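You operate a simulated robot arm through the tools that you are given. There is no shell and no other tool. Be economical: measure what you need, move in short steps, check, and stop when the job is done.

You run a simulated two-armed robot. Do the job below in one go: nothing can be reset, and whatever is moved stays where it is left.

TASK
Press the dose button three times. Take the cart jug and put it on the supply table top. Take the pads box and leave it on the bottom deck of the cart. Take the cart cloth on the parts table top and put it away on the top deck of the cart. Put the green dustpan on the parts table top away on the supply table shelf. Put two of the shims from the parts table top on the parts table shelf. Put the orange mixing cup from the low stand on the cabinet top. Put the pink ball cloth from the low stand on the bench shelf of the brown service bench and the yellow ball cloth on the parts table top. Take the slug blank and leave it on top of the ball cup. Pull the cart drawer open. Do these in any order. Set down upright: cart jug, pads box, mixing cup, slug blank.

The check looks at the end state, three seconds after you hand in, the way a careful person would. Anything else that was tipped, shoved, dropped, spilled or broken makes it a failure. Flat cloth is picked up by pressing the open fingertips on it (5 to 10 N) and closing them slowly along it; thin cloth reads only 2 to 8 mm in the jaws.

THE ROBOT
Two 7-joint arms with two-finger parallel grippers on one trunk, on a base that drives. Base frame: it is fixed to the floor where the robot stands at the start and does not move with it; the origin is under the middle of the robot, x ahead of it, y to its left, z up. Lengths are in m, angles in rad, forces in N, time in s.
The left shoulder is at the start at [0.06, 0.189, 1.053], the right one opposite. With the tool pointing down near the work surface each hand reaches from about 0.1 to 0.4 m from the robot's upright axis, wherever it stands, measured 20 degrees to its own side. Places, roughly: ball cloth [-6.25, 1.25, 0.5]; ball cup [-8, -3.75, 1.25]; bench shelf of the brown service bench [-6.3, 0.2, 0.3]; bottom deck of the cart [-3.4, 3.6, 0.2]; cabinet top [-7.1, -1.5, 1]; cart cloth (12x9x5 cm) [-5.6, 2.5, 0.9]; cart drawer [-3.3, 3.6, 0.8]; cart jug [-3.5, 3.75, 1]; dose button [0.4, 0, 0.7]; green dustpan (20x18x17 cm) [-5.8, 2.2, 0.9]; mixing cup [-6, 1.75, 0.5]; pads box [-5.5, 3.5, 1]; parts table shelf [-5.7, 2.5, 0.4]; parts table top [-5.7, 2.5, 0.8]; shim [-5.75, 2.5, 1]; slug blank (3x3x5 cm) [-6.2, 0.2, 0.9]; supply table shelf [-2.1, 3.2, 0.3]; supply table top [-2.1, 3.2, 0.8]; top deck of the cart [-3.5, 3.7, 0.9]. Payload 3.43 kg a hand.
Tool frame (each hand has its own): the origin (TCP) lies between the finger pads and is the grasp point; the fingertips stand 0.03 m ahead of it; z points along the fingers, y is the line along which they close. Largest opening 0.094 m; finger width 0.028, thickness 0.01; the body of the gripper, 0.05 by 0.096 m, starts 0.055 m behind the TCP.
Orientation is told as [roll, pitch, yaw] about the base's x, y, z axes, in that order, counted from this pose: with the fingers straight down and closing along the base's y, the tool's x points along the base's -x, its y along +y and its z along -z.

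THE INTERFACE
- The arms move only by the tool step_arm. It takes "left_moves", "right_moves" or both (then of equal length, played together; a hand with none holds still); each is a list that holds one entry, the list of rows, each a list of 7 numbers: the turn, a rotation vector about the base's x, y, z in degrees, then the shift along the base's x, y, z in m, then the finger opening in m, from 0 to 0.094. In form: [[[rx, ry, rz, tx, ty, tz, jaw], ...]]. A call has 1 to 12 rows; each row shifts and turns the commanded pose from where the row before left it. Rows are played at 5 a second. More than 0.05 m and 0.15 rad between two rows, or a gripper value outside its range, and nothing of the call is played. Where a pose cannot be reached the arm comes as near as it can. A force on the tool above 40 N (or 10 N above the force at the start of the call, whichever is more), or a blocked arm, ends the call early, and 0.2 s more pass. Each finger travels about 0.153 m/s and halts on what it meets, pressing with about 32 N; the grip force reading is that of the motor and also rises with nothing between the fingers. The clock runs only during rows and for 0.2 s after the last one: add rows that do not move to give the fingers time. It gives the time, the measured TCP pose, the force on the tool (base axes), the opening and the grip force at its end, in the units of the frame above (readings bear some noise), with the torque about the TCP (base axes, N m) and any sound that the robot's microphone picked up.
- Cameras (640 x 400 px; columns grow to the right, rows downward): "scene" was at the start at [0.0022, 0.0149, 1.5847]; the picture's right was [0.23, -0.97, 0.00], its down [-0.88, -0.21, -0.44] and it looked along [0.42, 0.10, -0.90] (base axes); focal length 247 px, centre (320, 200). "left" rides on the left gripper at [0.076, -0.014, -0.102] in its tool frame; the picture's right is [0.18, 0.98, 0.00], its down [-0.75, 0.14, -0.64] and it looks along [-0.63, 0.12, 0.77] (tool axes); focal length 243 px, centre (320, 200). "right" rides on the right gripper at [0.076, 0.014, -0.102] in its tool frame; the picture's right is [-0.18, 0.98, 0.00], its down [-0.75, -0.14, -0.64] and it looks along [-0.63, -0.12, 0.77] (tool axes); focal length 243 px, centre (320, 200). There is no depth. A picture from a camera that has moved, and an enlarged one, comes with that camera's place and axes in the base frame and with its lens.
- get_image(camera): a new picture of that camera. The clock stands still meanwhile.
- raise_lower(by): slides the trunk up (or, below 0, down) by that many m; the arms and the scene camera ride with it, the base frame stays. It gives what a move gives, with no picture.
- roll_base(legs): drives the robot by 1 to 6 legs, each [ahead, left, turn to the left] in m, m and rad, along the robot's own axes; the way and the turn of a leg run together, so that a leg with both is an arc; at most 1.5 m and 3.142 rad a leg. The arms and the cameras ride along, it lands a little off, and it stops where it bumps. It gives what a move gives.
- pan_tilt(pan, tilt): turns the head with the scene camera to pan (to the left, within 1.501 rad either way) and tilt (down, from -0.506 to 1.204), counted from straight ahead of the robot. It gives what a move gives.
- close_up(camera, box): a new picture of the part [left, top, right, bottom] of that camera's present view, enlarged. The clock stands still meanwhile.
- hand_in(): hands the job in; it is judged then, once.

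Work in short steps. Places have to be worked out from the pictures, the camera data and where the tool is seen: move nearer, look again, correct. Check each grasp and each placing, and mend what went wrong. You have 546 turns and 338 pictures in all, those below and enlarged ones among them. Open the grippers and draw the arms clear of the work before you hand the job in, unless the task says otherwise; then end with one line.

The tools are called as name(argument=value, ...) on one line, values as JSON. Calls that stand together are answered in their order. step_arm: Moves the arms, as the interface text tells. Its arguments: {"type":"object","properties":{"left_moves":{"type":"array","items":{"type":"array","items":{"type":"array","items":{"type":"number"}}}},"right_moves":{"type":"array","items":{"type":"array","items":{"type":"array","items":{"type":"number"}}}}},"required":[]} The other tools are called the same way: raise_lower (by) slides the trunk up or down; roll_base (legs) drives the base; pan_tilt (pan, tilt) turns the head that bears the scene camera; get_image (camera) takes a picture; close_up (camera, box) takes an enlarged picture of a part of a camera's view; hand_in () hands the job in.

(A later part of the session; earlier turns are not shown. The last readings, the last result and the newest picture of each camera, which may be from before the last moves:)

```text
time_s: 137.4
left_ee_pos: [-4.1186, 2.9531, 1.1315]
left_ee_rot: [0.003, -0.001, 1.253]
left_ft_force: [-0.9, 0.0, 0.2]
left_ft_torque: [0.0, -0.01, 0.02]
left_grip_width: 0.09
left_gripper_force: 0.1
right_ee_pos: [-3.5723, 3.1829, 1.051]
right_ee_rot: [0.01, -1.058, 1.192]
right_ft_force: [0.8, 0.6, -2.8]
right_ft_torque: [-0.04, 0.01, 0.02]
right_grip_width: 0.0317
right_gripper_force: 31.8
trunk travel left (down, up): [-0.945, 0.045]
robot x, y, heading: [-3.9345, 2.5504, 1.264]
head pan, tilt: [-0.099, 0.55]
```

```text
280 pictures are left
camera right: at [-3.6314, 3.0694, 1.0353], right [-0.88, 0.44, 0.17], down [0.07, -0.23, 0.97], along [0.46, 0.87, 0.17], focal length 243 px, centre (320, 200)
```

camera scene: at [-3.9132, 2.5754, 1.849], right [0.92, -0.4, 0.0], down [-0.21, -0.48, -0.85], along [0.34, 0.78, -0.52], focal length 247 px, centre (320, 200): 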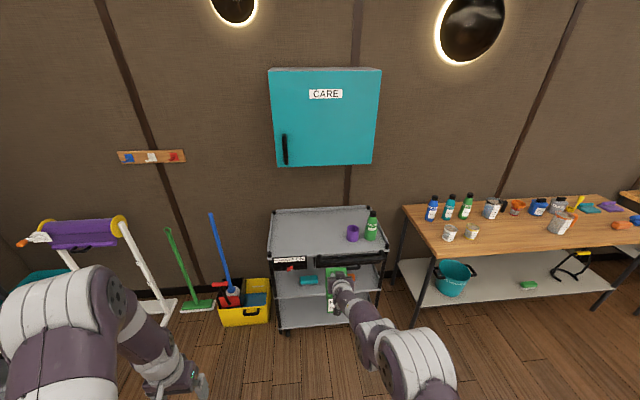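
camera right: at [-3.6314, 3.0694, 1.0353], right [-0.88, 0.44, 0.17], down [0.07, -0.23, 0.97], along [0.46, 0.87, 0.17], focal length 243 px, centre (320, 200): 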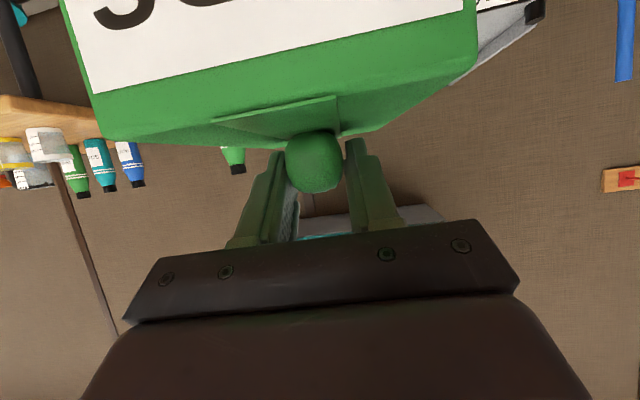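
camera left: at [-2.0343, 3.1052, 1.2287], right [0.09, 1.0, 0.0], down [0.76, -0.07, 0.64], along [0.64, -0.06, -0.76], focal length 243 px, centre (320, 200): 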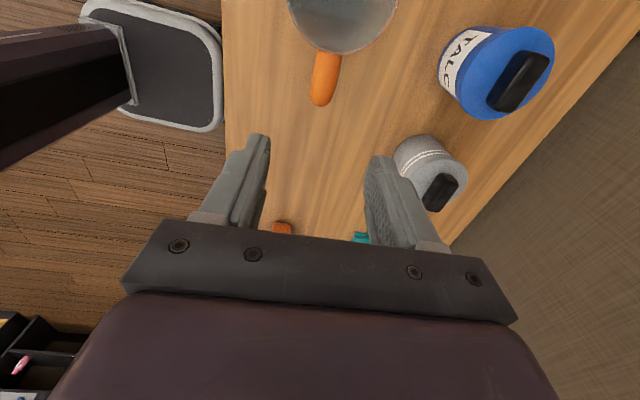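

Trunk moves are limited to 0.4 m per call; I do it in two.

raise_lower(by=-0.4)

raise_lower(by=-0.29)

get_image(camera="scene")

get_image(camera="right")

get_image(camera="left")

```text
time_s: 141.3
left_ee_pos: [-4.1197, 2.9528, 0.7314]
left_ee_rot: [0.003, -0.002, 1.253]
left_ft_force: [-0.5, -0.3, 0.7]
left_ft_torque: [0.02, 0.02, 0.01]
left_grip_width: 0.09
left_gripper_force: 0.1
right_ee_pos: [-3.5742, 3.182, 0.6524]
right_ee_rot: [0.012, -1.058, 1.195]
right_ft_force: [-1.5, 0.4, -2.8]
right_ft_torque: [-0.01, 0.01, -0.04]
right_grip_width: 0.0319
right_gripper_force: 31.8
trunk travel left (down, up): [-0.545, 0.445]
robot x, y, heading: [-3.9375, 2.5504, 1.264]
head pan, tilt: [-0.099, 0.55]
```

```text
time_s: 144.2
left_ee_pos: [-4.1189, 2.9524, 0.4417]
left_ee_rot: [0.002, -0.003, 1.253]
left_ft_force: [0.8, -0.1, 0.1]
left_ft_torque: [0.01, -0.06, -0.02]
left_grip_width: 0.0899
left_gripper_force: 0.2
right_ee_pos: [-3.5737, 3.182, 0.3621]
right_ee_rot: [0.012, -1.059, 1.193]
right_ft_force: [-0.9, 0.2, -2.7]
right_ft_torque: [-0.01, 0.0, 0.0]
right_grip_width: 0.0317
right_gripper_force: 31.8
trunk travel left (down, up): [-0.255, 0.735]
robot x, y, heading: [-3.9325, 2.5471, 1.266]
head pan, tilt: [-0.099, 0.55]
```

```text
279 pictures are left
camera scene: at [-3.9144, 2.5742, 1.1591], right [0.92, -0.4, 0.0], down [-0.21, -0.48, -0.85], along [0.34, 0.78, -0.52], focal length 247 px, centre (320, 200)
```

scene: 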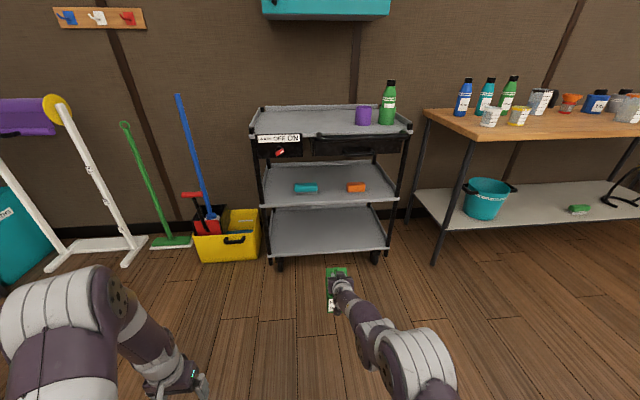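

```text
278 pictures are left
camera right: at [-3.6321, 3.0687, 0.3459], right [-0.88, 0.44, 0.17], down [0.07, -0.23, 0.97], along [0.46, 0.87, 0.17], focal length 243 px, centre (320, 200)
```

right: 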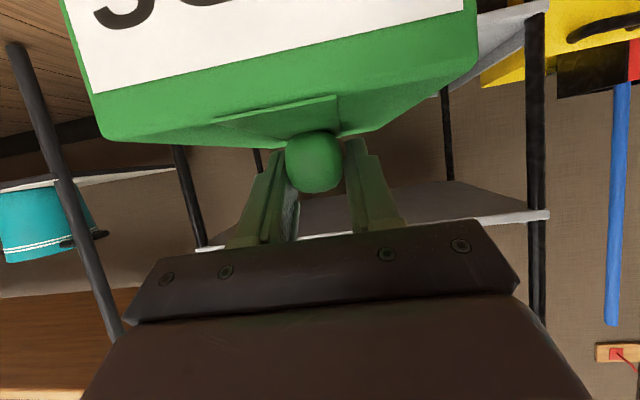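

```text
277 pictures are left
camera left: at [-4.1311, 2.8754, 0.5443], right [-0.99, 0.13, 0.0], down [0.1, 0.76, 0.64], along [0.08, 0.64, -0.77], focal length 243 px, centre (320, 200)
```

left: 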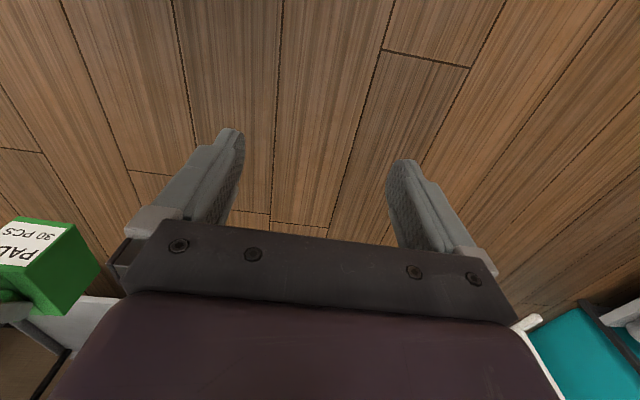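

Box bottom is ~4 cm above the bottom deck and under the middle deck height. I drive ahead.

roll_base(legs=[[0.3, -0.01, 0]])

get_image(camera="scene")

get_image(camera="right")

```text
time_s: 146.2
left_ee_pos: [-4.0193, 3.2343, 0.4412]
left_ee_rot: [0.003, -0.002, 1.252]
left_ft_force: [-0.3, -0.2, -0.5]
left_ft_torque: [0.01, -0.01, -0.01]
left_grip_width: 0.0901
left_gripper_force: 0.1
right_ee_pos: [-3.4726, 3.4643, 0.3636]
right_ee_rot: [0.01, -1.057, 1.192]
right_ft_force: [-0.2, 0.7, -2.1]
right_ft_torque: [-0.02, -0.04, -0.02]
right_grip_width: 0.0315
right_gripper_force: 31.8
trunk travel left (down, up): [-0.255, 0.735]
robot x, y, heading: [-3.8379, 2.8291, 1.26]
head pan, tilt: [-0.099, 0.55]
```

```text
276 pictures are left
camera scene: at [-3.8142, 2.8563, 1.1591], right [0.92, -0.4, 0.0], down [-0.21, -0.48, -0.85], along [0.34, 0.78, -0.52], focal length 247 px, centre (320, 200)
```

scene: 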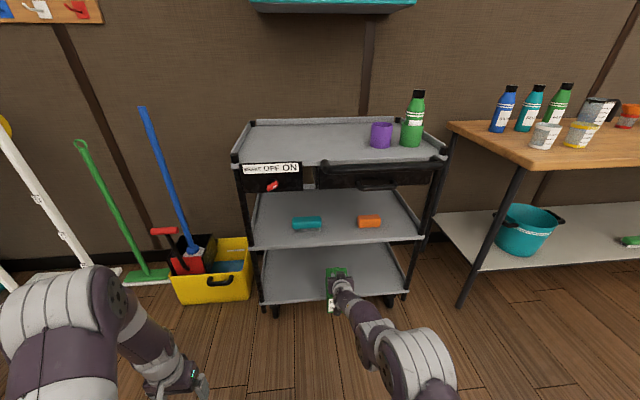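

```text
275 pictures are left
camera right: at [-3.5312, 3.3501, 0.3457], right [-0.88, 0.44, 0.17], down [0.07, -0.23, 0.97], along [0.47, 0.87, 0.17], focal length 243 px, centre (320, 200)
```

right: 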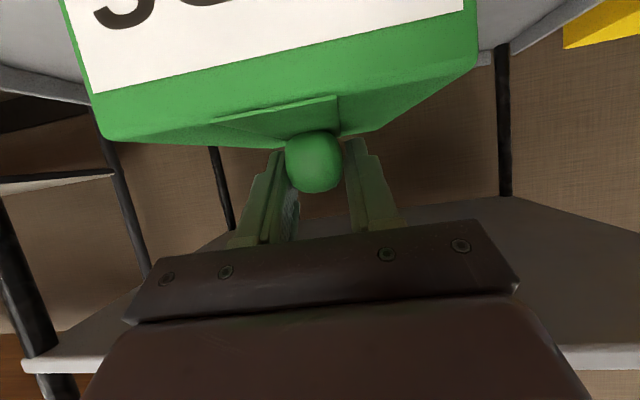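

The hand must stay below the middle deck (≈0.50). I lower 1.8 cm and advance 0.16 m, so the box ends ~5 cm inside the front edge.

raise_lower(by=-0.018)

roll_base(legs=[[0.16, 0, 0]])

close_up(camera="scene", box=[220, 180, 460, 340])

get_image(camera="right")

```text
time_s: 146.9
left_ee_pos: [-4.0195, 3.2345, 0.4233]
left_ee_rot: [0.004, -0.001, 1.252]
left_ft_force: [-0.1, 0.9, -1.1]
left_ft_torque: [0.01, 0.0, 0.02]
left_grip_width: 0.09
left_gripper_force: 0.1
right_ee_pos: [-3.4733, 3.464, 0.3438]
right_ee_rot: [0.011, -1.057, 1.193]
right_ft_force: [0.0, -0.1, -2.1]
right_ft_torque: [-0.01, 0.02, 0.03]
right_grip_width: 0.0317
right_gripper_force: 32.2
trunk travel left (down, up): [-0.237, 0.753]
robot x, y, heading: [-3.8378, 2.8303, 1.257]
head pan, tilt: [-0.099, 0.55]
```

```text
time_s: 148.3
left_ee_pos: [-3.9715, 3.3847, 0.4229]
left_ee_rot: [0.004, -0.002, 1.251]
left_ft_force: [-0.1, 0.3, 0.7]
left_ft_torque: [-0.01, -0.02, 0.01]
left_grip_width: 0.0901
left_gripper_force: 0.0
right_ee_pos: [-3.4249, 3.6145, 0.3426]
right_ee_rot: [0.01, -1.058, 1.193]
right_ft_force: [-0.5, -0.2, -2.4]
right_ft_torque: [-0.01, -0.01, -0.01]
right_grip_width: 0.0319
right_gripper_force: 32.5
trunk travel left (down, up): [-0.237, 0.753]
robot x, y, heading: [-3.7912, 2.9802, 1.27]
head pan, tilt: [-0.099, 0.55]
```

```text
2.50 times, centred on (340, 260) of scene
camera zoom: at [-3.7664, 3.0068, 1.1411], right [0.92, -0.4, 0.0], down [-0.21, -0.48, -0.85], along [0.34, 0.78, -0.52], focal length 618 px, centre (270, 50)
```

zoom: 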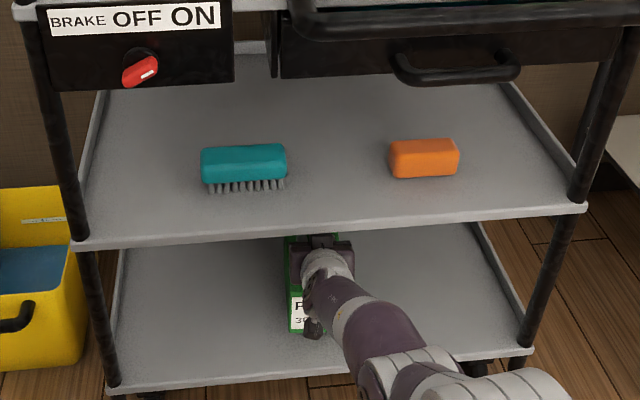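

```text
273 pictures are left
camera right: at [-3.4838, 3.5008, 0.3277], right [-0.88, 0.44, 0.17], down [0.07, -0.23, 0.97], along [0.46, 0.87, 0.17], focal length 243 px, centre (320, 200)
```

right: 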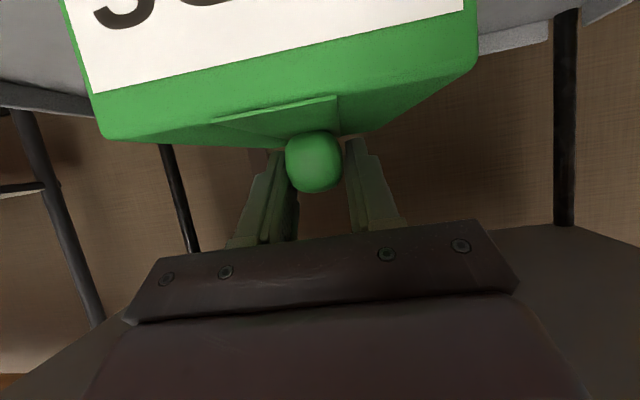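

Well inside the deck. I lower gently until contact.

step_arm(right_moves=[[[0, 0, 0, 0, 0, -0.008, 0.0], [0, 0, 0, 0, 0, -0.008, 0.0], [0, 0, 0, 0, 0, -0.005, 0.0], [0, 0, 0, 0, 0, 0, 0.0]]])

```text
time_s: 149.3
left_ee_pos: [-3.9722, 3.3846, 0.4237]
left_ee_rot: [0.002, -0.001, 1.252]
left_ft_force: [0.1, 0.1, -0.6]
left_ft_torque: [0.03, 0.02, 0.0]
left_grip_width: 0.0899
left_gripper_force: 0.0
right_ee_pos: [-3.4246, 3.614, 0.3231]
right_ee_rot: [0.009, -1.06, 1.192]
right_ft_force: [-0.1, -0.3, -0.7]
right_ft_torque: [0.09, -0.11, -0.01]
right_grip_width: 0.0318
right_gripper_force: 32.1
trunk travel left (down, up): [-0.237, 0.753]
robot x, y, heading: [-3.7873, 2.9823, 1.268]
head pan, tilt: [-0.099, 0.55]
```

Force just began to change (weight being taken). A few more millimetres.

step_arm(right_moves=[[[0, 0, 0, 0, 0, -0.003, 0.0], [0, 0, 0, 0, 0, -0.003, 0.0], [0, 0, 0, 0, 0, 0, 0.0]]])

```text
time_s: 150.1
left_ee_pos: [-3.9721, 3.3845, 0.4245]
left_ee_rot: [0.002, -0.005, 1.252]
left_ft_force: [1.0, -0.7, 0.3]
left_ft_torque: [-0.03, -0.02, 0.03]
left_grip_width: 0.0902
left_gripper_force: 0.0
right_ee_pos: [-3.425, 3.6154, 0.3229]
right_ee_rot: [0.009, -1.07, 1.193]
right_ft_force: [0.7, -2.6, 25.6]
right_ft_torque: [-0.46, 0.21, 0.01]
right_grip_width: 0.0318
right_gripper_force: 31.6
trunk travel left (down, up): [-0.237, 0.753]
robot x, y, heading: [-3.7863, 2.9802, 1.263]
head pan, tilt: [-0.099, 0.55]
```

Firm contact. I ease up, open, and check.

step_arm(right_moves=[[[0, 0, 0, 0, 0, 0.005, 0.0], [0, 0, 0, 0, 0, 0, 0.02], [0, 0, 0, 0, 0, 0, 0.045], [0, 0, 0, 0, 0, 0, 0.06], [0, 0, 0, 0, 0, 0.0, 0.07]]])

get_image(camera="right")

```text
time_s: 151.3
left_ee_pos: [-3.9719, 3.3839, 0.4229]
left_ee_rot: [0.004, -0.003, 1.252]
left_ft_force: [0.0, -0.7, 0.1]
left_ft_torque: [0.04, 0.0, 0.01]
left_grip_width: 0.0899
left_gripper_force: 0.1
right_ee_pos: [-3.4262, 3.613, 0.3213]
right_ee_rot: [0.009, -1.056, 1.195]
right_ft_force: [-3.2, -2.0, 8.1]
right_ft_torque: [-0.02, -0.23, -0.06]
right_grip_width: 0.0688
right_gripper_force: 0.1
trunk travel left (down, up): [-0.237, 0.753]
robot x, y, heading: [-3.7856, 2.974, 1.26]
head pan, tilt: [-0.099, 0.55]
```

```text
272 pictures are left
camera right: at [-3.4843, 3.4996, 0.3053], right [-0.88, 0.44, 0.16], down [0.07, -0.23, 0.97], along [0.46, 0.87, 0.17], focal length 243 px, centre (320, 200)
```

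right: 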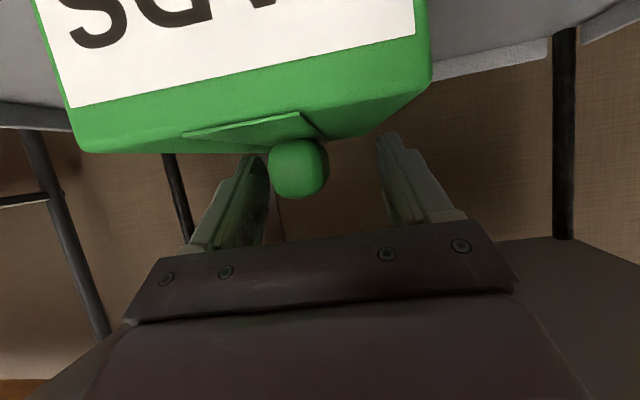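

The box is standing; a small residual force suggests a finger rests on the lid. I raise 8 mm, open more and withdraw horizontally.

step_arm(right_moves=[[[0, 0, 0, 0, 0, 0.008, 0.075], [0, 0, 0, 0.004, -0.002, 0.0, 0.08], [0, 0, 0, -0.007, -0.018, 0, 0.08], [0, 0, 0, -0.014, -0.037, 0, 0.08], [0, 0, 0, -0.014, -0.037, 0, 0.08]]])

get_image(camera="right")

```text
time_s: 152.5
left_ee_pos: [-3.9711, 3.3871, 0.4231]
left_ee_rot: [0.004, -0.001, 1.252]
left_ft_force: [0.2, -0.1, 0.2]
left_ft_torque: [0.02, 0.01, 0.01]
left_grip_width: 0.0901
left_gripper_force: 0.1
right_ee_pos: [-3.4574, 3.5192, 0.3301]
right_ee_rot: [0.01, -1.06, 1.192]
right_ft_force: [0.6, -1.0, -0.1]
right_ft_torque: [0.01, 0.01, -0.01]
right_grip_width: 0.0799
right_gripper_force: 0.1
trunk travel left (down, up): [-0.237, 0.753]
robot x, y, heading: [-3.7881, 2.9824, 1.268]
head pan, tilt: [-0.099, 0.55]
```

```text
271 pictures are left
camera right: at [-3.5147, 3.4049, 0.3142], right [-0.88, 0.44, 0.17], down [0.07, -0.23, 0.97], along [0.46, 0.87, 0.17], focal length 243 px, centre (320, 200)
```

right: 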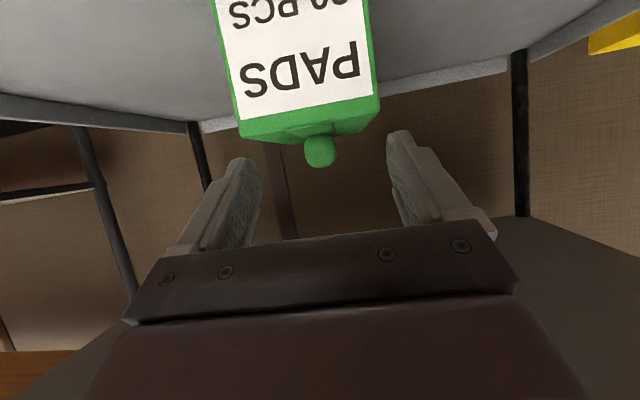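

Pads box done. Before leaving, I check the brake knob and drawer handle more closely.

close_up(camera="scene", box=[220, 120, 480, 280])

```text
2.46 times, centred on (350, 200) of scene
camera zoom: at [-3.7666, 3.0064, 1.1411], right [0.92, -0.4, 0.0], down [-0.21, -0.48, -0.85], along [0.34, 0.78, -0.52], focal length 608 px, centre (246, 200)
```

zoom: 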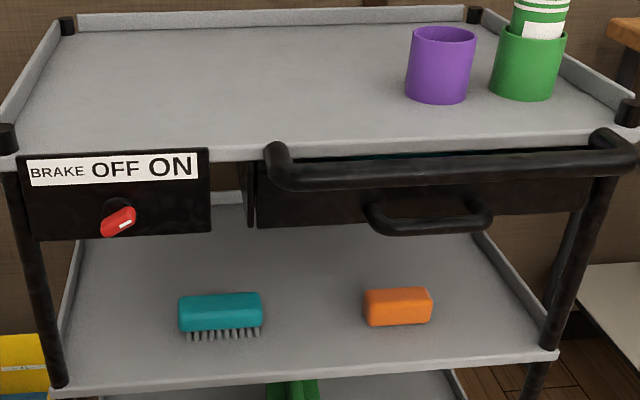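

Brake pointer is toward ON, good for the drawer later. I back off, raise the trunk and return the right hand to pointing down.

roll_base(legs=[[-0.6, 0, 0]])

raise_lower(by=0.4)

raise_lower(by=0.3)

step_arm(right_moves=[[[-7.25, 2.28, 0, -0.009, -0.03, 0.01, 0.09], [-7.25, 2.28, 0, -0.009, -0.03, 0.01, 0.09], [-7.25, 2.28, 0, -0.009, -0.03, 0.01, 0.09], [-7.25, 2.28, 0, -0.009, -0.03, 0.01, 0.09], [-7.25, 2.28, 0, -0.009, -0.03, 0.01, 0.09], [-7.25, 2.28, 0, -0.009, -0.03, 0.01, 0.09], [-7.25, 2.28, 0, -0.009, -0.03, 0.01, 0.09], [-7.25, 2.28, 0, -0.009, -0.03, 0.01, 0.09], [0, 0, 0, 0, 0, 0, 0.09]]])

```text
time_s: 155.9
left_ee_pos: [-4.1544, 2.8122, 0.423]
left_ee_rot: [0.003, 0.0, 1.25]
left_ft_force: [-0.2, 0.2, 0.1]
left_ft_torque: [0.06, 0.0, 0.02]
left_grip_width: 0.09
left_gripper_force: 0.1
right_ee_pos: [-3.638, 2.9441, 0.3293]
right_ee_rot: [0.009, -1.06, 1.192]
right_ft_force: [1.4, -0.3, -0.5]
right_ft_torque: [0.0, -0.01, -0.01]
right_grip_width: 0.0799
right_gripper_force: 0.1
trunk travel left (down, up): [-0.237, 0.753]
robot x, y, heading: [-3.9681, 2.4084, 1.263]
head pan, tilt: [-0.099, 0.55]
```

```text
time_s: 159.7
left_ee_pos: [-4.1538, 2.8114, 0.8235]
left_ee_rot: [0.003, 0.0, 1.251]
left_ft_force: [-0.1, -0.4, 0.8]
left_ft_torque: [0.01, 0.01, -0.02]
left_grip_width: 0.0899
left_gripper_force: 0.0
right_ee_pos: [-3.6379, 2.9452, 0.7289]
right_ee_rot: [0.008, -1.058, 1.191]
right_ft_force: [-0.7, 0.2, 0.5]
right_ft_torque: [0.05, 0.0, -0.01]
right_grip_width: 0.0799
right_gripper_force: 0.0
trunk travel left (down, up): [-0.637, 0.353]
robot x, y, heading: [-3.9688, 2.4036, 1.261]
head pan, tilt: [-0.099, 0.55]
```

```text
time_s: 162.7
left_ee_pos: [-4.1535, 2.8119, 1.123]
left_ee_rot: [0.004, -0.001, 1.252]
left_ft_force: [0.1, -0.7, 0.0]
left_ft_torque: [-0.01, -0.03, -0.03]
left_grip_width: 0.0899
left_gripper_force: 0.0
right_ee_pos: [-3.6375, 2.9446, 1.0299]
right_ee_rot: [0.01, -1.058, 1.193]
right_ft_force: [0.4, 0.3, -0.2]
right_ft_torque: [0.0, -0.02, -0.01]
right_grip_width: 0.0801
right_gripper_force: 0.1
trunk travel left (down, up): [-0.937, 0.053]
robot x, y, heading: [-3.9662, 2.4094, 1.261]
head pan, tilt: [-0.099, 0.55]
```

```text
time_s: 164.7
left_ee_pos: [-4.1543, 2.8115, 1.1231]
left_ee_rot: [0.005, -0.005, 1.248]
left_ft_force: [0.3, 0.1, -0.2]
left_ft_torque: [0.03, -0.03, -0.03]
left_grip_width: 0.09
left_gripper_force: 0.0
right_ee_pos: [-3.7086, 2.7041, 1.1082]
right_ee_rot: [-0.055, 0.002, 1.228]
right_ft_force: [-0.1, 0.0, 0.2]
right_ft_torque: [0.0, -0.03, -0.02]
right_grip_width: 0.09
right_gripper_force: 0.1
trunk travel left (down, up): [-0.937, 0.053]
robot x, y, heading: [-3.9697, 2.4079, 1.263]
head pan, tilt: [-0.099, 0.55]
```

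Now to the parts table: turn left and drive up, looking down at it.

roll_base(legs=[[0, 0, 1.605], [0.92, 0.25, 0]])

pan_tilt(pan=0.0, tilt=0.75)

get_image(camera="scene")

```text
time_s: 173.6
left_ee_pos: [-5.3291, 2.2348, 1.1223]
left_ee_rot: [0.003, -0.005, 2.836]
left_ft_force: [-0.1, -1.1, -0.1]
left_ft_torque: [0.0, -0.03, 0.03]
left_grip_width: 0.09
left_gripper_force: 0.1
right_ee_pos: [-5.2298, 2.6807, 1.1107]
right_ee_rot: [-0.057, -0.001, 2.815]
right_ft_force: [0.0, 0.2, -0.3]
right_ft_torque: [0.0, 0.01, 0.0]
right_grip_width: 0.09
right_gripper_force: 0.1
trunk travel left (down, up): [-0.937, 0.053]
robot x, y, heading: [-4.9279, 2.425, 2.849]
head pan, tilt: [-0.099, 0.55]
```

```text
time_s: 174.3
left_ee_pos: [-5.3293, 2.2346, 1.1233]
left_ee_rot: [0.005, -0.001, 2.836]
left_ft_force: [0.0, 0.3, 0.7]
left_ft_torque: [0.03, -0.02, 0.01]
left_grip_width: 0.0901
left_gripper_force: 0.0
right_ee_pos: [-5.2288, 2.6803, 1.1112]
right_ee_rot: [-0.056, 0.002, 2.814]
right_ft_force: [-0.2, 0.7, 0.0]
right_ft_torque: [-0.02, 0.0, 0.01]
right_grip_width: 0.0899
right_gripper_force: 0.1
trunk travel left (down, up): [-0.937, 0.053]
robot x, y, heading: [-4.9288, 2.4274, 2.846]
head pan, tilt: [0.0, 0.75]
```

```text
269 pictures are left
camera scene: at [-4.9476, 2.4333, 1.8238], right [0.29, 0.96, 0.0], down [0.65, -0.2, -0.73], along [-0.7, 0.21, -0.68], focal length 247 px, centre (320, 200)
```

scene: 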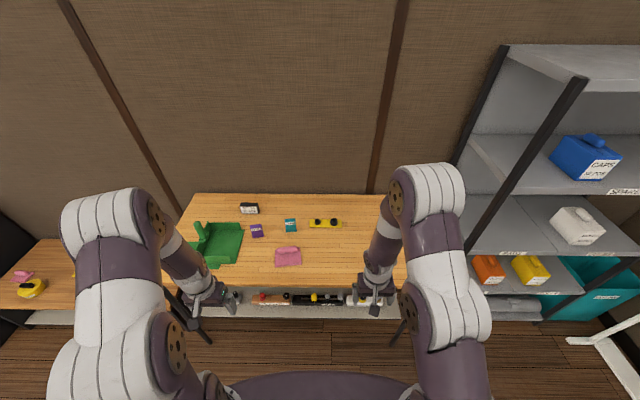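

close_up(camera="scene", box=[170, 185, 370, 310])

get_image(camera="left")

```text
3.20 times, centred on (270, 248) of scene
camera zoom: at [-4.9476, 2.4333, 1.8238], right [0.29, 0.96, 0.0], down [0.65, -0.2, -0.73], along [-0.7, 0.21, -0.68], focal length 791 px, centre (480, 48)
```

zoom: 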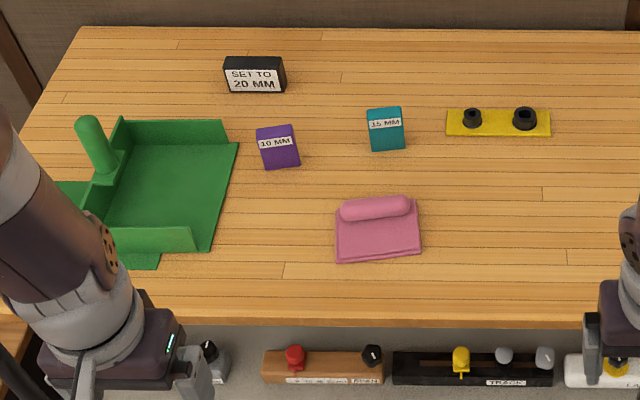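

```text
267 pictures are left
camera left: at [-5.2535, 2.2259, 1.2262], right [-0.12, -0.99, 0.0], down [-0.76, 0.09, 0.64], along [-0.64, 0.08, -0.76], focal length 243 px, centre (320, 200)
```

left: 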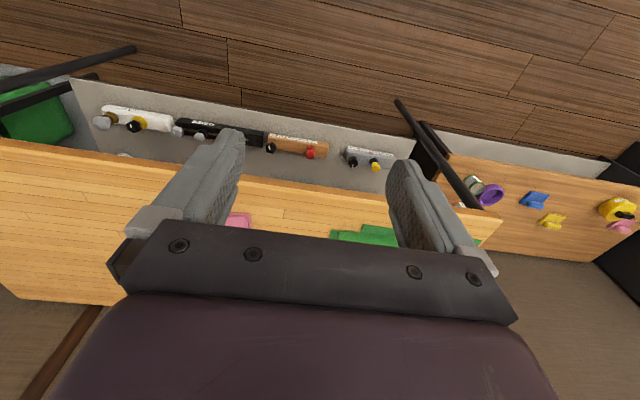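

I move the left hand aside to see the dustpan and the green sheet next to it.

step_arm(left_moves=[[[0, 0, 0, 0.02, -0.035, 0, 0.09], [0, 0, 0, 0.02, -0.035, 0, 0.09], [0, 0, 0, 0.02, -0.035, 0, 0.09], [0, 0, 0, 0.02, -0.035, 0, 0.09], [0, 0, 0, 0.02, -0.035, 0, 0.09], [0, 0, 0, 0.02, -0.035, 0, 0.09]]])

pan_tilt(pan=0.3, tilt=0.75)

close_up(camera="scene", box=[180, 180, 430, 330])

```text
time_s: 175.8
left_ee_pos: [-5.208, 2.0232, 1.125]
left_ee_rot: [0.002, -0.004, 2.835]
left_ft_force: [0.2, 0.1, 1.1]
left_ft_torque: [0.02, 0.04, 0.0]
left_grip_width: 0.0902
left_gripper_force: 0.1
right_ee_pos: [-5.2286, 2.6792, 1.1096]
right_ee_rot: [-0.055, 0.001, 2.814]
right_ft_force: [0.2, -0.3, 0.4]
right_ft_torque: [0.01, 0.0, 0.02]
right_grip_width: 0.0901
right_gripper_force: 0.0
trunk travel left (down, up): [-0.937, 0.053]
robot x, y, heading: [-4.926, 2.4247, 2.846]
head pan, tilt: [0.0, 0.75]
```

```text
time_s: 176.6
left_ee_pos: [-5.2085, 2.0253, 1.1243]
left_ee_rot: [0.003, -0.001, 2.836]
left_ft_force: [0.3, 0.0, -0.3]
left_ft_torque: [0.01, -0.01, 0.02]
left_grip_width: 0.0902
left_gripper_force: 0.0
right_ee_pos: [-5.2289, 2.6802, 1.1092]
right_ee_rot: [-0.056, 0.001, 2.815]
right_ft_force: [0.5, -1.0, -0.5]
right_ft_torque: [0.0, 0.02, -0.01]
right_grip_width: 0.0898
right_gripper_force: 0.0
trunk travel left (down, up): [-0.937, 0.053]
robot x, y, heading: [-4.9278, 2.4257, 2.847]
head pan, tilt: [0.3, 0.75]
```

```text
2.56 times, centred on (305, 255) of scene
camera zoom: at [-4.9509, 2.409, 1.8237], right [0.0, 1.0, 0.0], down [0.68, 0.0, -0.73], along [-0.73, 0.0, -0.68], focal length 633 px, centre (358, 59)
```

zoom: 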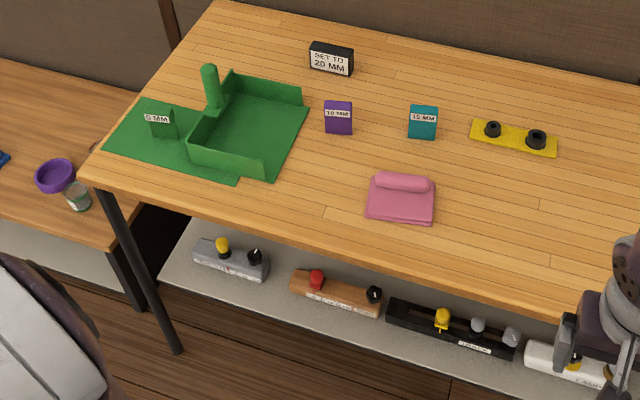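

The dustpan (pan + upright handle) stands beside a green mat bearing the 5 mm shim. First the cloth with the right hand: its roll is at about [-5.632,2.49,0.89]. I shift the base ahead 0.13 and left 0.30, then turn the right hand 90° over it.

roll_base(legs=[[0.13, 0.3, 0]])

step_arm(right_moves=[[[0, 0, 8, -0.017, 0.002, 0, 0.09], [0, 0, 8, -0.017, 0.002, 0, 0.09], [0, 0, 8, -0.017, 0.002, 0, 0.09], [0, 0, 8, -0.017, 0.002, 0, 0.09], [0, 0, 8, -0.017, 0.002, 0, 0.09], [0, 0, 8, -0.017, 0.002, 0, 0.09], [0, 0, 8, -0.017, 0.002, 0, 0.09], [0, 0, 8, -0.017, 0.002, 0, 0.09], [0, 0, 8, -0.017, 0.002, 0, 0.09], [0, 0, 8, -0.017, 0.002, 0, 0.09], [0, 0, 8, -0.017, 0.002, 0, 0.09], [0, 0, 0, 0, 0, 0, 0.09]]])

get_image(camera="right")

get_image(camera="scene")

```text
time_s: 178.7
left_ee_pos: [-5.4207, 1.7766, 1.1252]
left_ee_rot: [0.005, -0.003, 2.838]
left_ft_force: [0.2, -0.1, 0.4]
left_ft_torque: [0.02, 0.03, 0.02]
left_grip_width: 0.0901
left_gripper_force: 0.0
right_ee_pos: [-5.4422, 2.4313, 1.11]
right_ee_rot: [-0.054, 0.001, 2.813]
right_ft_force: [0.1, 0.3, 0.5]
right_ft_torque: [-0.02, 0.0, -0.02]
right_grip_width: 0.0897
right_gripper_force: 0.0
trunk travel left (down, up): [-0.937, 0.053]
robot x, y, heading: [-5.1426, 2.1758, 2.849]
head pan, tilt: [0.3, 0.75]
```

```text
time_s: 181.3
left_ee_pos: [-5.422, 1.7745, 1.1246]
left_ee_rot: [0.003, -0.003, 2.835]
left_ft_force: [0.0, 0.1, 0.6]
left_ft_torque: [0.02, 0.0, 0.01]
left_grip_width: 0.09
left_gripper_force: 0.0
right_ee_pos: [-5.6296, 2.4503, 1.1102]
right_ee_rot: [-0.056, 0.0, -1.93]
right_ft_force: [-0.1, 0.0, 0.7]
right_ft_torque: [0.03, 0.01, 0.02]
right_grip_width: 0.0898
right_gripper_force: 0.0
trunk travel left (down, up): [-0.937, 0.053]
robot x, y, heading: [-5.1442, 2.1694, 2.843]
head pan, tilt: [0.3, 0.75]
```

```text
265 pictures are left
camera right: at [-5.5827, 2.514, 1.2126], right [0.85, -0.52, -0.06], down [-0.36, -0.67, 0.65], along [-0.37, -0.53, -0.76], focal length 243 px, centre (320, 200)
```

right: 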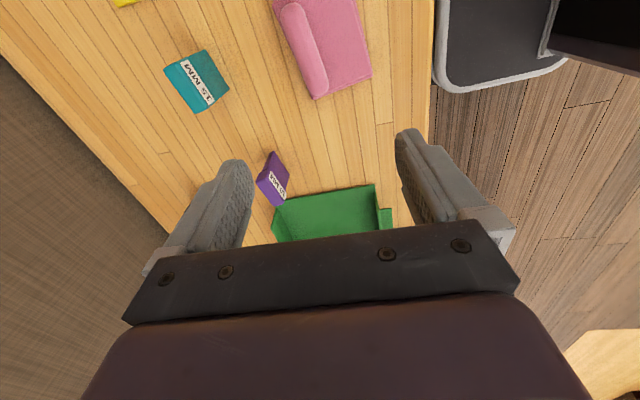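

```text
264 pictures are left
camera scene: at [-5.1637, 2.1576, 1.8237], right [-0.01, 1.0, 0.0], down [0.68, 0.0, -0.73], along [-0.73, -0.01, -0.68], focal length 247 px, centre (320, 200)
```

scene: 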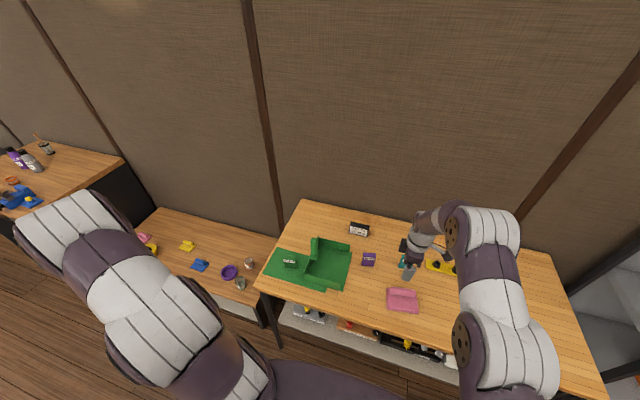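

The roll's centre is at about [-5.643,2.487], its axis ~7° off y. I fix yaw (+14°), move over it and descend partly.

step_arm(right_moves=[[[0, 0, 7, -0.006, 0.018, -0.02, 0.07], [0, 0, 7, -0.007, 0.019, -0.03, 0.07], [0, 0, 0, 0, 0, -0.045, 0.07], [0, 0, 0, 0, 0, -0.045, 0.07], [0, 0, 0, 0, 0, -0.03, 0.07], [0, 0, 0, 0, 0, 0, 0.07]]])

get_image(camera="right")

close_up(camera="scene", box=[300, 200, 500, 325])

```text
time_s: 182.7
left_ee_pos: [-5.4203, 1.7746, 1.1246]
left_ee_rot: [0.001, -0.004, 2.837]
left_ft_force: [0.2, 0.1, -0.4]
left_ft_torque: [-0.03, -0.01, 0.01]
left_grip_width: 0.09
left_gripper_force: 0.1
right_ee_pos: [-5.6428, 2.4907, 0.9402]
right_ee_rot: [-0.056, 0.002, -1.688]
right_ft_force: [-1.3, -0.2, -0.2]
right_ft_torque: [0.02, 0.0, -0.04]
right_grip_width: 0.0698
right_gripper_force: 0.0
trunk travel left (down, up): [-0.937, 0.053]
robot x, y, heading: [-5.1424, 2.1764, 2.847]
head pan, tilt: [0.3, 0.75]
```

```text
263 pictures are left
camera right: at [-5.6125, 2.5622, 1.0414], right [0.95, -0.3, -0.06], down [-0.19, -0.74, 0.65], along [-0.23, -0.61, -0.76], focal length 243 px, centre (320, 200)
```

right: 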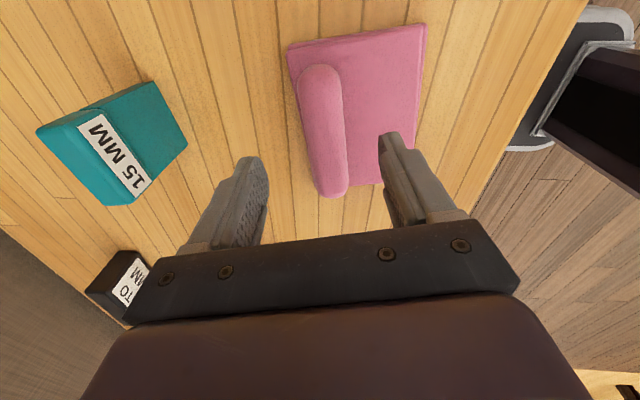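

```text
3.20 times, centred on (400, 262) of scene
camera zoom: at [-5.1637, 2.1572, 1.8237], right [-0.01, 1.0, 0.0], down [0.68, 0.01, -0.73], along [-0.73, 0.0, -0.68], focal length 791 px, centre (64, 0)
```

zoom: 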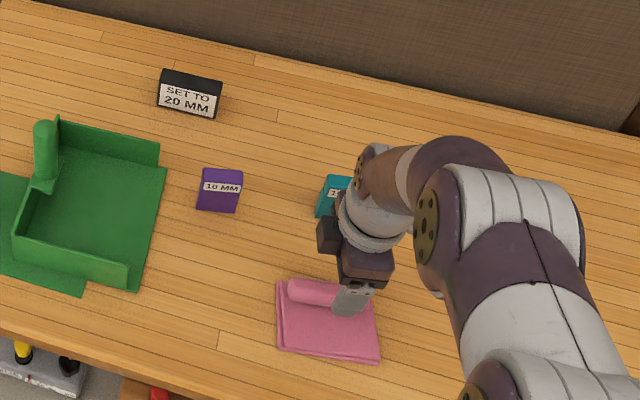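

Well centred. I descend slowly toward the sheet.

step_arm(right_moves=[[[0, 0, 0, 0, 0, -0.015, 0.07], [0, 0, 0, 0, 0, -0.01, 0.07], [0, 0, 0, 0, 0, -0.008, 0.07], [0, 0, 0, 0, 0, 0, 0.07]]])

step_arm(right_moves=[[[0, 0, 0, 0, 0, -0.005, 0.07], [0, 0, 0, 0, 0, -0.005, 0.07], [0, 0, 0, 0, 0, 0, 0.07]]])

```text
time_s: 183.7
left_ee_pos: [-5.4201, 1.7741, 1.1254]
left_ee_rot: [0.004, -0.004, 2.836]
left_ft_force: [0.1, 0.6, 0.2]
left_ft_torque: [-0.02, -0.01, 0.02]
left_grip_width: 0.09
left_gripper_force: 0.1
right_ee_pos: [-5.6426, 2.4889, 0.9073]
right_ee_rot: [-0.056, 0.002, -1.688]
right_ft_force: [0.0, -0.1, 0.6]
right_ft_torque: [0.01, 0.01, -0.03]
right_grip_width: 0.0699
right_gripper_force: 0.0
trunk travel left (down, up): [-0.937, 0.053]
robot x, y, heading: [-5.1403, 2.1732, 2.849]
head pan, tilt: [0.3, 0.75]
```

```text
time_s: 184.5
left_ee_pos: [-5.4211, 1.7737, 1.1247]
left_ee_rot: [0.0, -0.003, 2.838]
left_ft_force: [-1.0, 0.2, 0.3]
left_ft_torque: [-0.03, 0.01, 0.0]
left_grip_width: 0.0901
left_gripper_force: 0.0
right_ee_pos: [-5.6427, 2.4888, 0.8973]
right_ee_rot: [-0.057, 0.001, -1.688]
right_ft_force: [-0.7, -0.3, 0.2]
right_ft_torque: [0.0, 0.03, 0.0]
right_grip_width: 0.0703
right_gripper_force: 0.0
trunk travel left (down, up): [-0.937, 0.053]
robot x, y, heading: [-5.1415, 2.1732, 2.849]
head pan, tilt: [0.3, 0.75]
```

No contact yet at tip z≈0.867; I look from the hand camera.

get_image(camera="right")

step_arm(right_moves=[[[0, 0, 0, 0, 0, -0.005, 0.07], [0, 0, 0, 0, 0, -0.004, 0.07], [0, 0, 0, 0, 0, 0, 0.07]]])

```text
261 pictures are left
camera right: at [-5.6129, 2.5618, 0.9984], right [0.95, -0.3, -0.05], down [-0.19, -0.74, 0.65], along [-0.23, -0.61, -0.76], focal length 243 px, centre (320, 200)
```

right: 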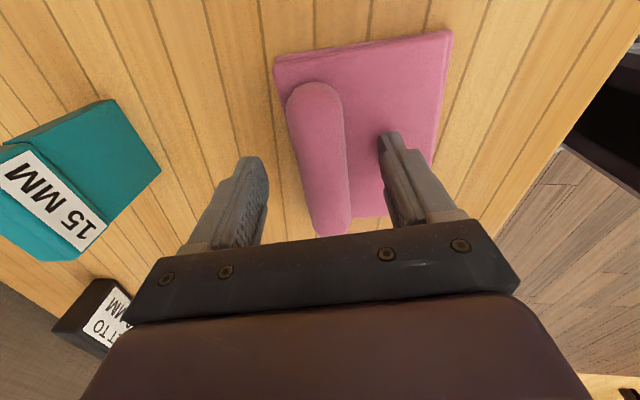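

```text
time_s: 185.2
left_ee_pos: [-5.4178, 1.7724, 1.1237]
left_ee_rot: [0.001, -0.005, 2.836]
left_ft_force: [0.2, 0.5, 0.0]
left_ft_torque: [-0.02, -0.01, -0.05]
left_grip_width: 0.0899
left_gripper_force: 0.1
right_ee_pos: [-5.6449, 2.4891, 0.8961]
right_ee_rot: [-0.07, 0.003, -1.688]
right_ft_force: [10.4, -3.0, 31.9]
right_ft_torque: [-0.3, -1.62, -0.13]
right_grip_width: 0.0751
right_gripper_force: 4.3
trunk travel left (down, up): [-0.937, 0.053]
robot x, y, heading: [-5.1415, 2.1757, 2.849]
head pan, tilt: [0.3, 0.75]
stopped in row 3 (right hand): the force on the tool passed its limit (the readings are from after the stop); the commanded pose is now the measured one
```

Contact reached (one finger on the sheet). I ease up 2 mm and close slowly.

step_arm(right_moves=[[[0, 0, 0, 0, 0, 0.003, 0.07], [0, 0, 0, 0, 0, 0, 0.06], [0, 0, 0, 0, 0, 0, 0.05], [0, 0, 0, 0, 0, 0, 0.04], [0, 0, 0, 0, 0, 0, 0.03], [0, 0, 0, 0, 0, 0, 0.02], [0, 0, 0, 0, 0, 0, 0.01], [0, 0, 0, 0, 0, 0, 0.0], [0, 0, 0, 0, 0, 0, 0.0]]])

get_image(camera="right")

```text
time_s: 187.2
left_ee_pos: [-5.4197, 1.7728, 1.1251]
left_ee_rot: [0.003, -0.003, 2.837]
left_ft_force: [-0.1, 0.6, -0.2]
left_ft_torque: [0.01, 0.01, 0.02]
left_grip_width: 0.09
left_gripper_force: 0.0
right_ee_pos: [-5.6459, 2.4905, 0.895]
right_ee_rot: [-0.065, 0.003, -1.689]
right_ft_force: [-0.9, 0.3, 7.9]
right_ft_torque: [0.13, 0.02, -0.21]
right_grip_width: 0.0286
right_gripper_force: 32.2
trunk travel left (down, up): [-0.937, 0.053]
robot x, y, heading: [-5.1394, 2.1737, 2.848]
head pan, tilt: [0.3, 0.75]
```

```text
260 pictures are left
camera right: at [-5.6151, 2.5624, 0.997], right [0.95, -0.3, -0.07], down [-0.19, -0.74, 0.65], along [-0.24, -0.6, -0.76], focal length 243 px, centre (320, 200)
```

right: 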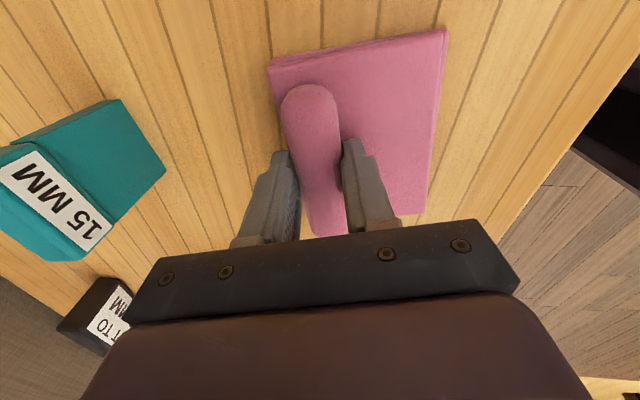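

The roll is gripped (28.6 mm). I lift to see if the cloth comes along.

step_arm(right_moves=[[[0, 0, 0, 0, 0, 0.02, 0.0], [0, 0, 0, 0, 0, 0.04, 0.0], [0, 0, 0, 0, 0, 0.045, 0.0], [0, 0, 0, 0, 0, 0.045, 0.0], [0, 0, 0, 0, 0, 0.045, 0.0], [0, 0, 0, 0, 0, 0, 0.0]]])

get_image(camera="right")

get_image(camera="scene")

```text
time_s: 188.6
left_ee_pos: [-5.422, 1.7742, 1.1248]
left_ee_rot: [0.003, -0.002, 2.835]
left_ft_force: [-0.2, 0.1, 0.2]
left_ft_torque: [0.03, -0.01, 0.0]
left_grip_width: 0.0901
left_gripper_force: 0.0
right_ee_pos: [-5.6453, 2.4924, 1.0894]
right_ee_rot: [-0.065, 0.002, -1.689]
right_ft_force: [0.5, -0.1, 0.0]
right_ft_torque: [-0.01, -0.01, 0.0]
right_grip_width: 0.0269
right_gripper_force: 32.3
trunk travel left (down, up): [-0.937, 0.053]
robot x, y, heading: [-5.1403, 2.1734, 2.85]
head pan, tilt: [0.3, 0.75]
```

```text
259 pictures are left
camera right: at [-5.6149, 2.565, 1.191], right [0.95, -0.3, -0.06], down [-0.19, -0.74, 0.65], along [-0.24, -0.61, -0.76], focal length 243 px, centre (320, 200)
```

right: 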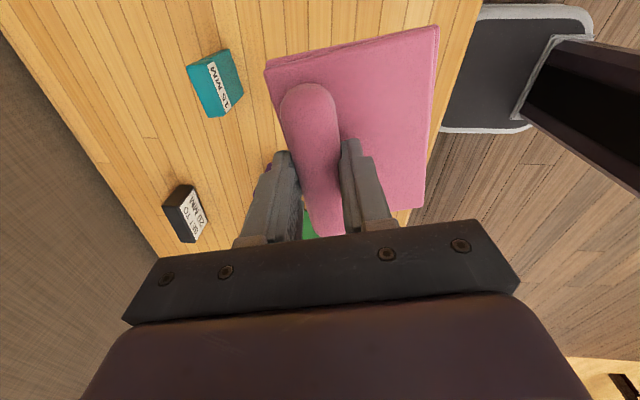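

```text
258 pictures are left
camera scene: at [-5.1646, 2.1582, 1.8237], right [-0.01, 1.0, 0.0], down [0.68, 0.0, -0.73], along [-0.73, -0.01, -0.68], focal length 247 px, centre (320, 200)
```

scene: 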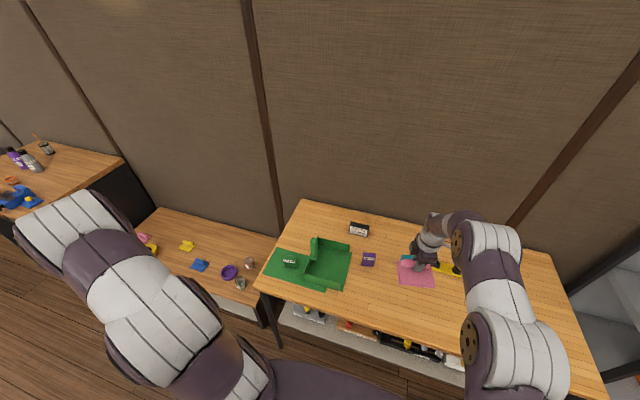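

The cloth hangs nicely like a stiff object. I raise it a bit, back the base 0.12 m, and bring the left hand to a forward tilt in front of the dustpan handle (top ≈[-5.796,2.133,1.01]).

roll_base(legs=[[-0.12, 0, 0]])

step_arm(left_moves=[[[1.6, 5.27, 0, -0.0305, 0.03, 0, 0.09], [1.6, 5.27, 0, -0.0305, 0.03, 0, 0.09], [1.6, 5.27, 0, -0.0305, 0.03, 0, 0.09], [1.6, 5.27, 0, -0.0305, 0.03, 0, 0.09], [1.6, 5.27, 0, -0.0305, 0.03, 0, 0.09], [1.6, 5.27, 0, -0.0305, 0.03, 0, 0.09], [1.6, 5.27, 0, -0.0305, 0.03, 0, 0.09], [1.6, 5.27, 0, -0.0305, 0.03, 0, 0.09], [1.6, 5.27, 0, -0.0305, 0.03, 0, 0.09], [1.6, 5.27, 0, -0.0305, 0.03, 0, 0.09], [1.6, 5.27, 0, -0.0305, 0.03, 0, 0.09]]], right_moves=[[[0, 0, 0, 0, 0, 0.02, 0], [0, 0, 0, 0, 0, 0.02, 0], [0, 0, 0, 0, 0, 0.02, 0], [0, 0, 0, 0, 0, 0, 0], [0, 0, 0, 0, 0, 0, 0], [0, 0, 0, 0, 0, 0, 0], [0, 0, 0, 0, 0, 0, 0], [0, 0, 0, 0, 0, 0, 0], [0, 0, 0, 0, 0, 0, 0], [0, 0, 0, 0, 0, 0, 0], [0, 0, 0, 0, 0, 0, 0]]])

get_image(camera="left")

get_image(camera="scene")

```text
time_s: 189.8
left_ee_pos: [-5.3065, 1.7392, 1.1248]
left_ee_rot: [0.003, -0.002, 2.836]
left_ft_force: [-0.1, 0.5, 0.0]
left_ft_torque: [0.0, -0.04, -0.01]
left_grip_width: 0.09
left_gripper_force: 0.1
right_ee_pos: [-5.5312, 2.4583, 1.0881]
right_ee_rot: [-0.063, 0.001, -1.688]
right_ft_force: [-1.3, -0.2, -0.1]
right_ft_torque: [-0.01, -0.02, -0.02]
right_grip_width: 0.0269
right_gripper_force: 31.8
trunk travel left (down, up): [-0.937, 0.053]
robot x, y, heading: [-5.0263, 2.1445, 2.85]
head pan, tilt: [0.3, 0.75]
```

```text
time_s: 192.2
left_ee_pos: [-5.6427, 2.0715, 1.1238]
left_ee_rot: [0.019, -1.059, 2.824]
left_ft_force: [-0.5, 0.3, 0.3]
left_ft_torque: [0.0, 0.03, 0.01]
left_grip_width: 0.09
left_gripper_force: 0.0
right_ee_pos: [-5.529, 2.459, 1.1487]
right_ee_rot: [-0.063, 0.001, -1.688]
right_ft_force: [-0.3, 0.1, -0.9]
right_ft_torque: [0.04, 0.0, -0.01]
right_grip_width: 0.027
right_gripper_force: 31.5
trunk travel left (down, up): [-0.937, 0.053]
robot x, y, heading: [-5.0293, 2.1396, 2.846]
head pan, tilt: [0.3, 0.75]
```

```text
257 pictures are left
camera left: at [-5.518, 2.0475, 1.1082], right [-0.2, -0.97, -0.15], down [0.14, -0.18, 0.97], along [-0.97, 0.18, 0.18], focal length 243 px, centre (320, 200)
```

left: 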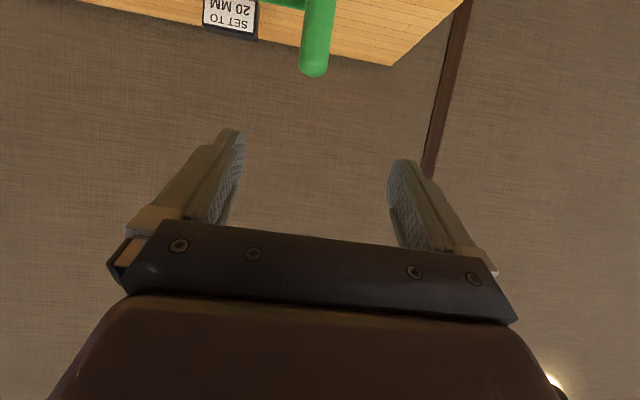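

```text
256 pictures are left
camera scene: at [-5.0504, 2.1242, 1.8237], right [-0.01, 1.0, 0.0], down [0.68, 0.0, -0.73], along [-0.73, -0.01, -0.68], focal length 247 px, centre (320, 200)
```

scene: 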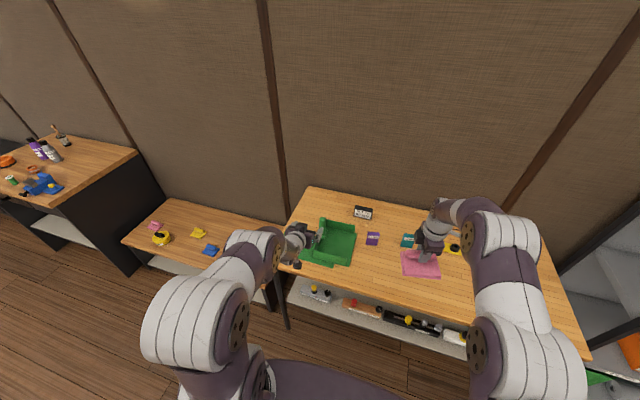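

Handle top confirmed near [-5.796,2.127,1.018]. I lower to its height, then approach to just before it.

step_arm(left_moves=[[[0, 0, 0, 0, 0, -0.046, 0.09], [0, 0, 0, 0, 0, -0.046, 0.09], [0, 0, 0, 0, 0, -0.046, 0.09], [0, 0, 0, -0.038, 0.0146, 0, 0.09], [0, 0, 0, -0.038, 0.0146, 0, 0.09], [0, 0, 0, 0, 0, 0, 0.09]]])

get_image(camera="left")

close_up(camera="scene", box=[230, 180, 430, 305])

```text
time_s: 193.6
left_ee_pos: [-5.7163, 2.0982, 0.9887]
left_ee_rot: [0.016, -1.06, 2.827]
left_ft_force: [0.4, 0.2, -0.2]
left_ft_torque: [-0.05, 0.0, 0.04]
left_grip_width: 0.0897
left_gripper_force: 0.0
right_ee_pos: [-5.5274, 2.4565, 1.1498]
right_ee_rot: [-0.063, 0.003, -1.688]
right_ft_force: [0.8, 0.4, -0.6]
right_ft_torque: [0.0, 0.0, 0.02]
right_grip_width: 0.0269
right_gripper_force: 31.6
trunk travel left (down, up): [-0.937, 0.053]
robot x, y, heading: [-5.0231, 2.1387, 2.846]
head pan, tilt: [0.3, 0.75]
```

```text
255 pictures are left
camera left: at [-5.592, 2.0746, 0.9736], right [-0.21, -0.97, -0.15], down [0.14, -0.18, 0.97], along [-0.97, 0.18, 0.18], focal length 243 px, centre (320, 200)
```

left: 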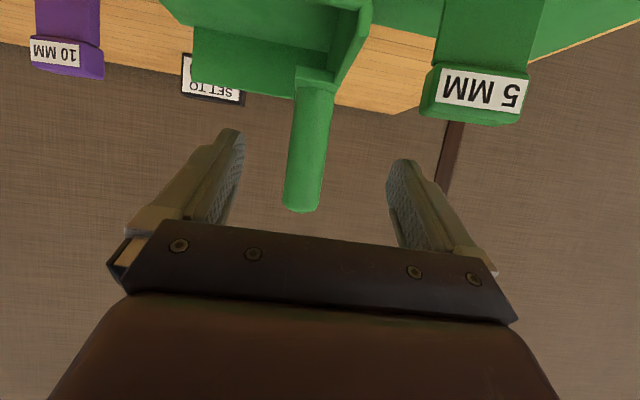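

```text
3.20 times, centred on (330, 242) of scene
camera zoom: at [-5.047, 2.1223, 1.8237], right [-0.01, 1.0, 0.0], down [0.68, 0.01, -0.73], along [-0.73, 0.0, -0.68], focal length 791 px, centre (288, 64)
```

zoom: 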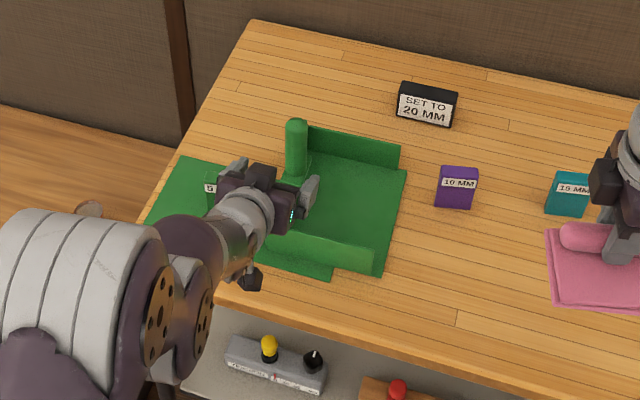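

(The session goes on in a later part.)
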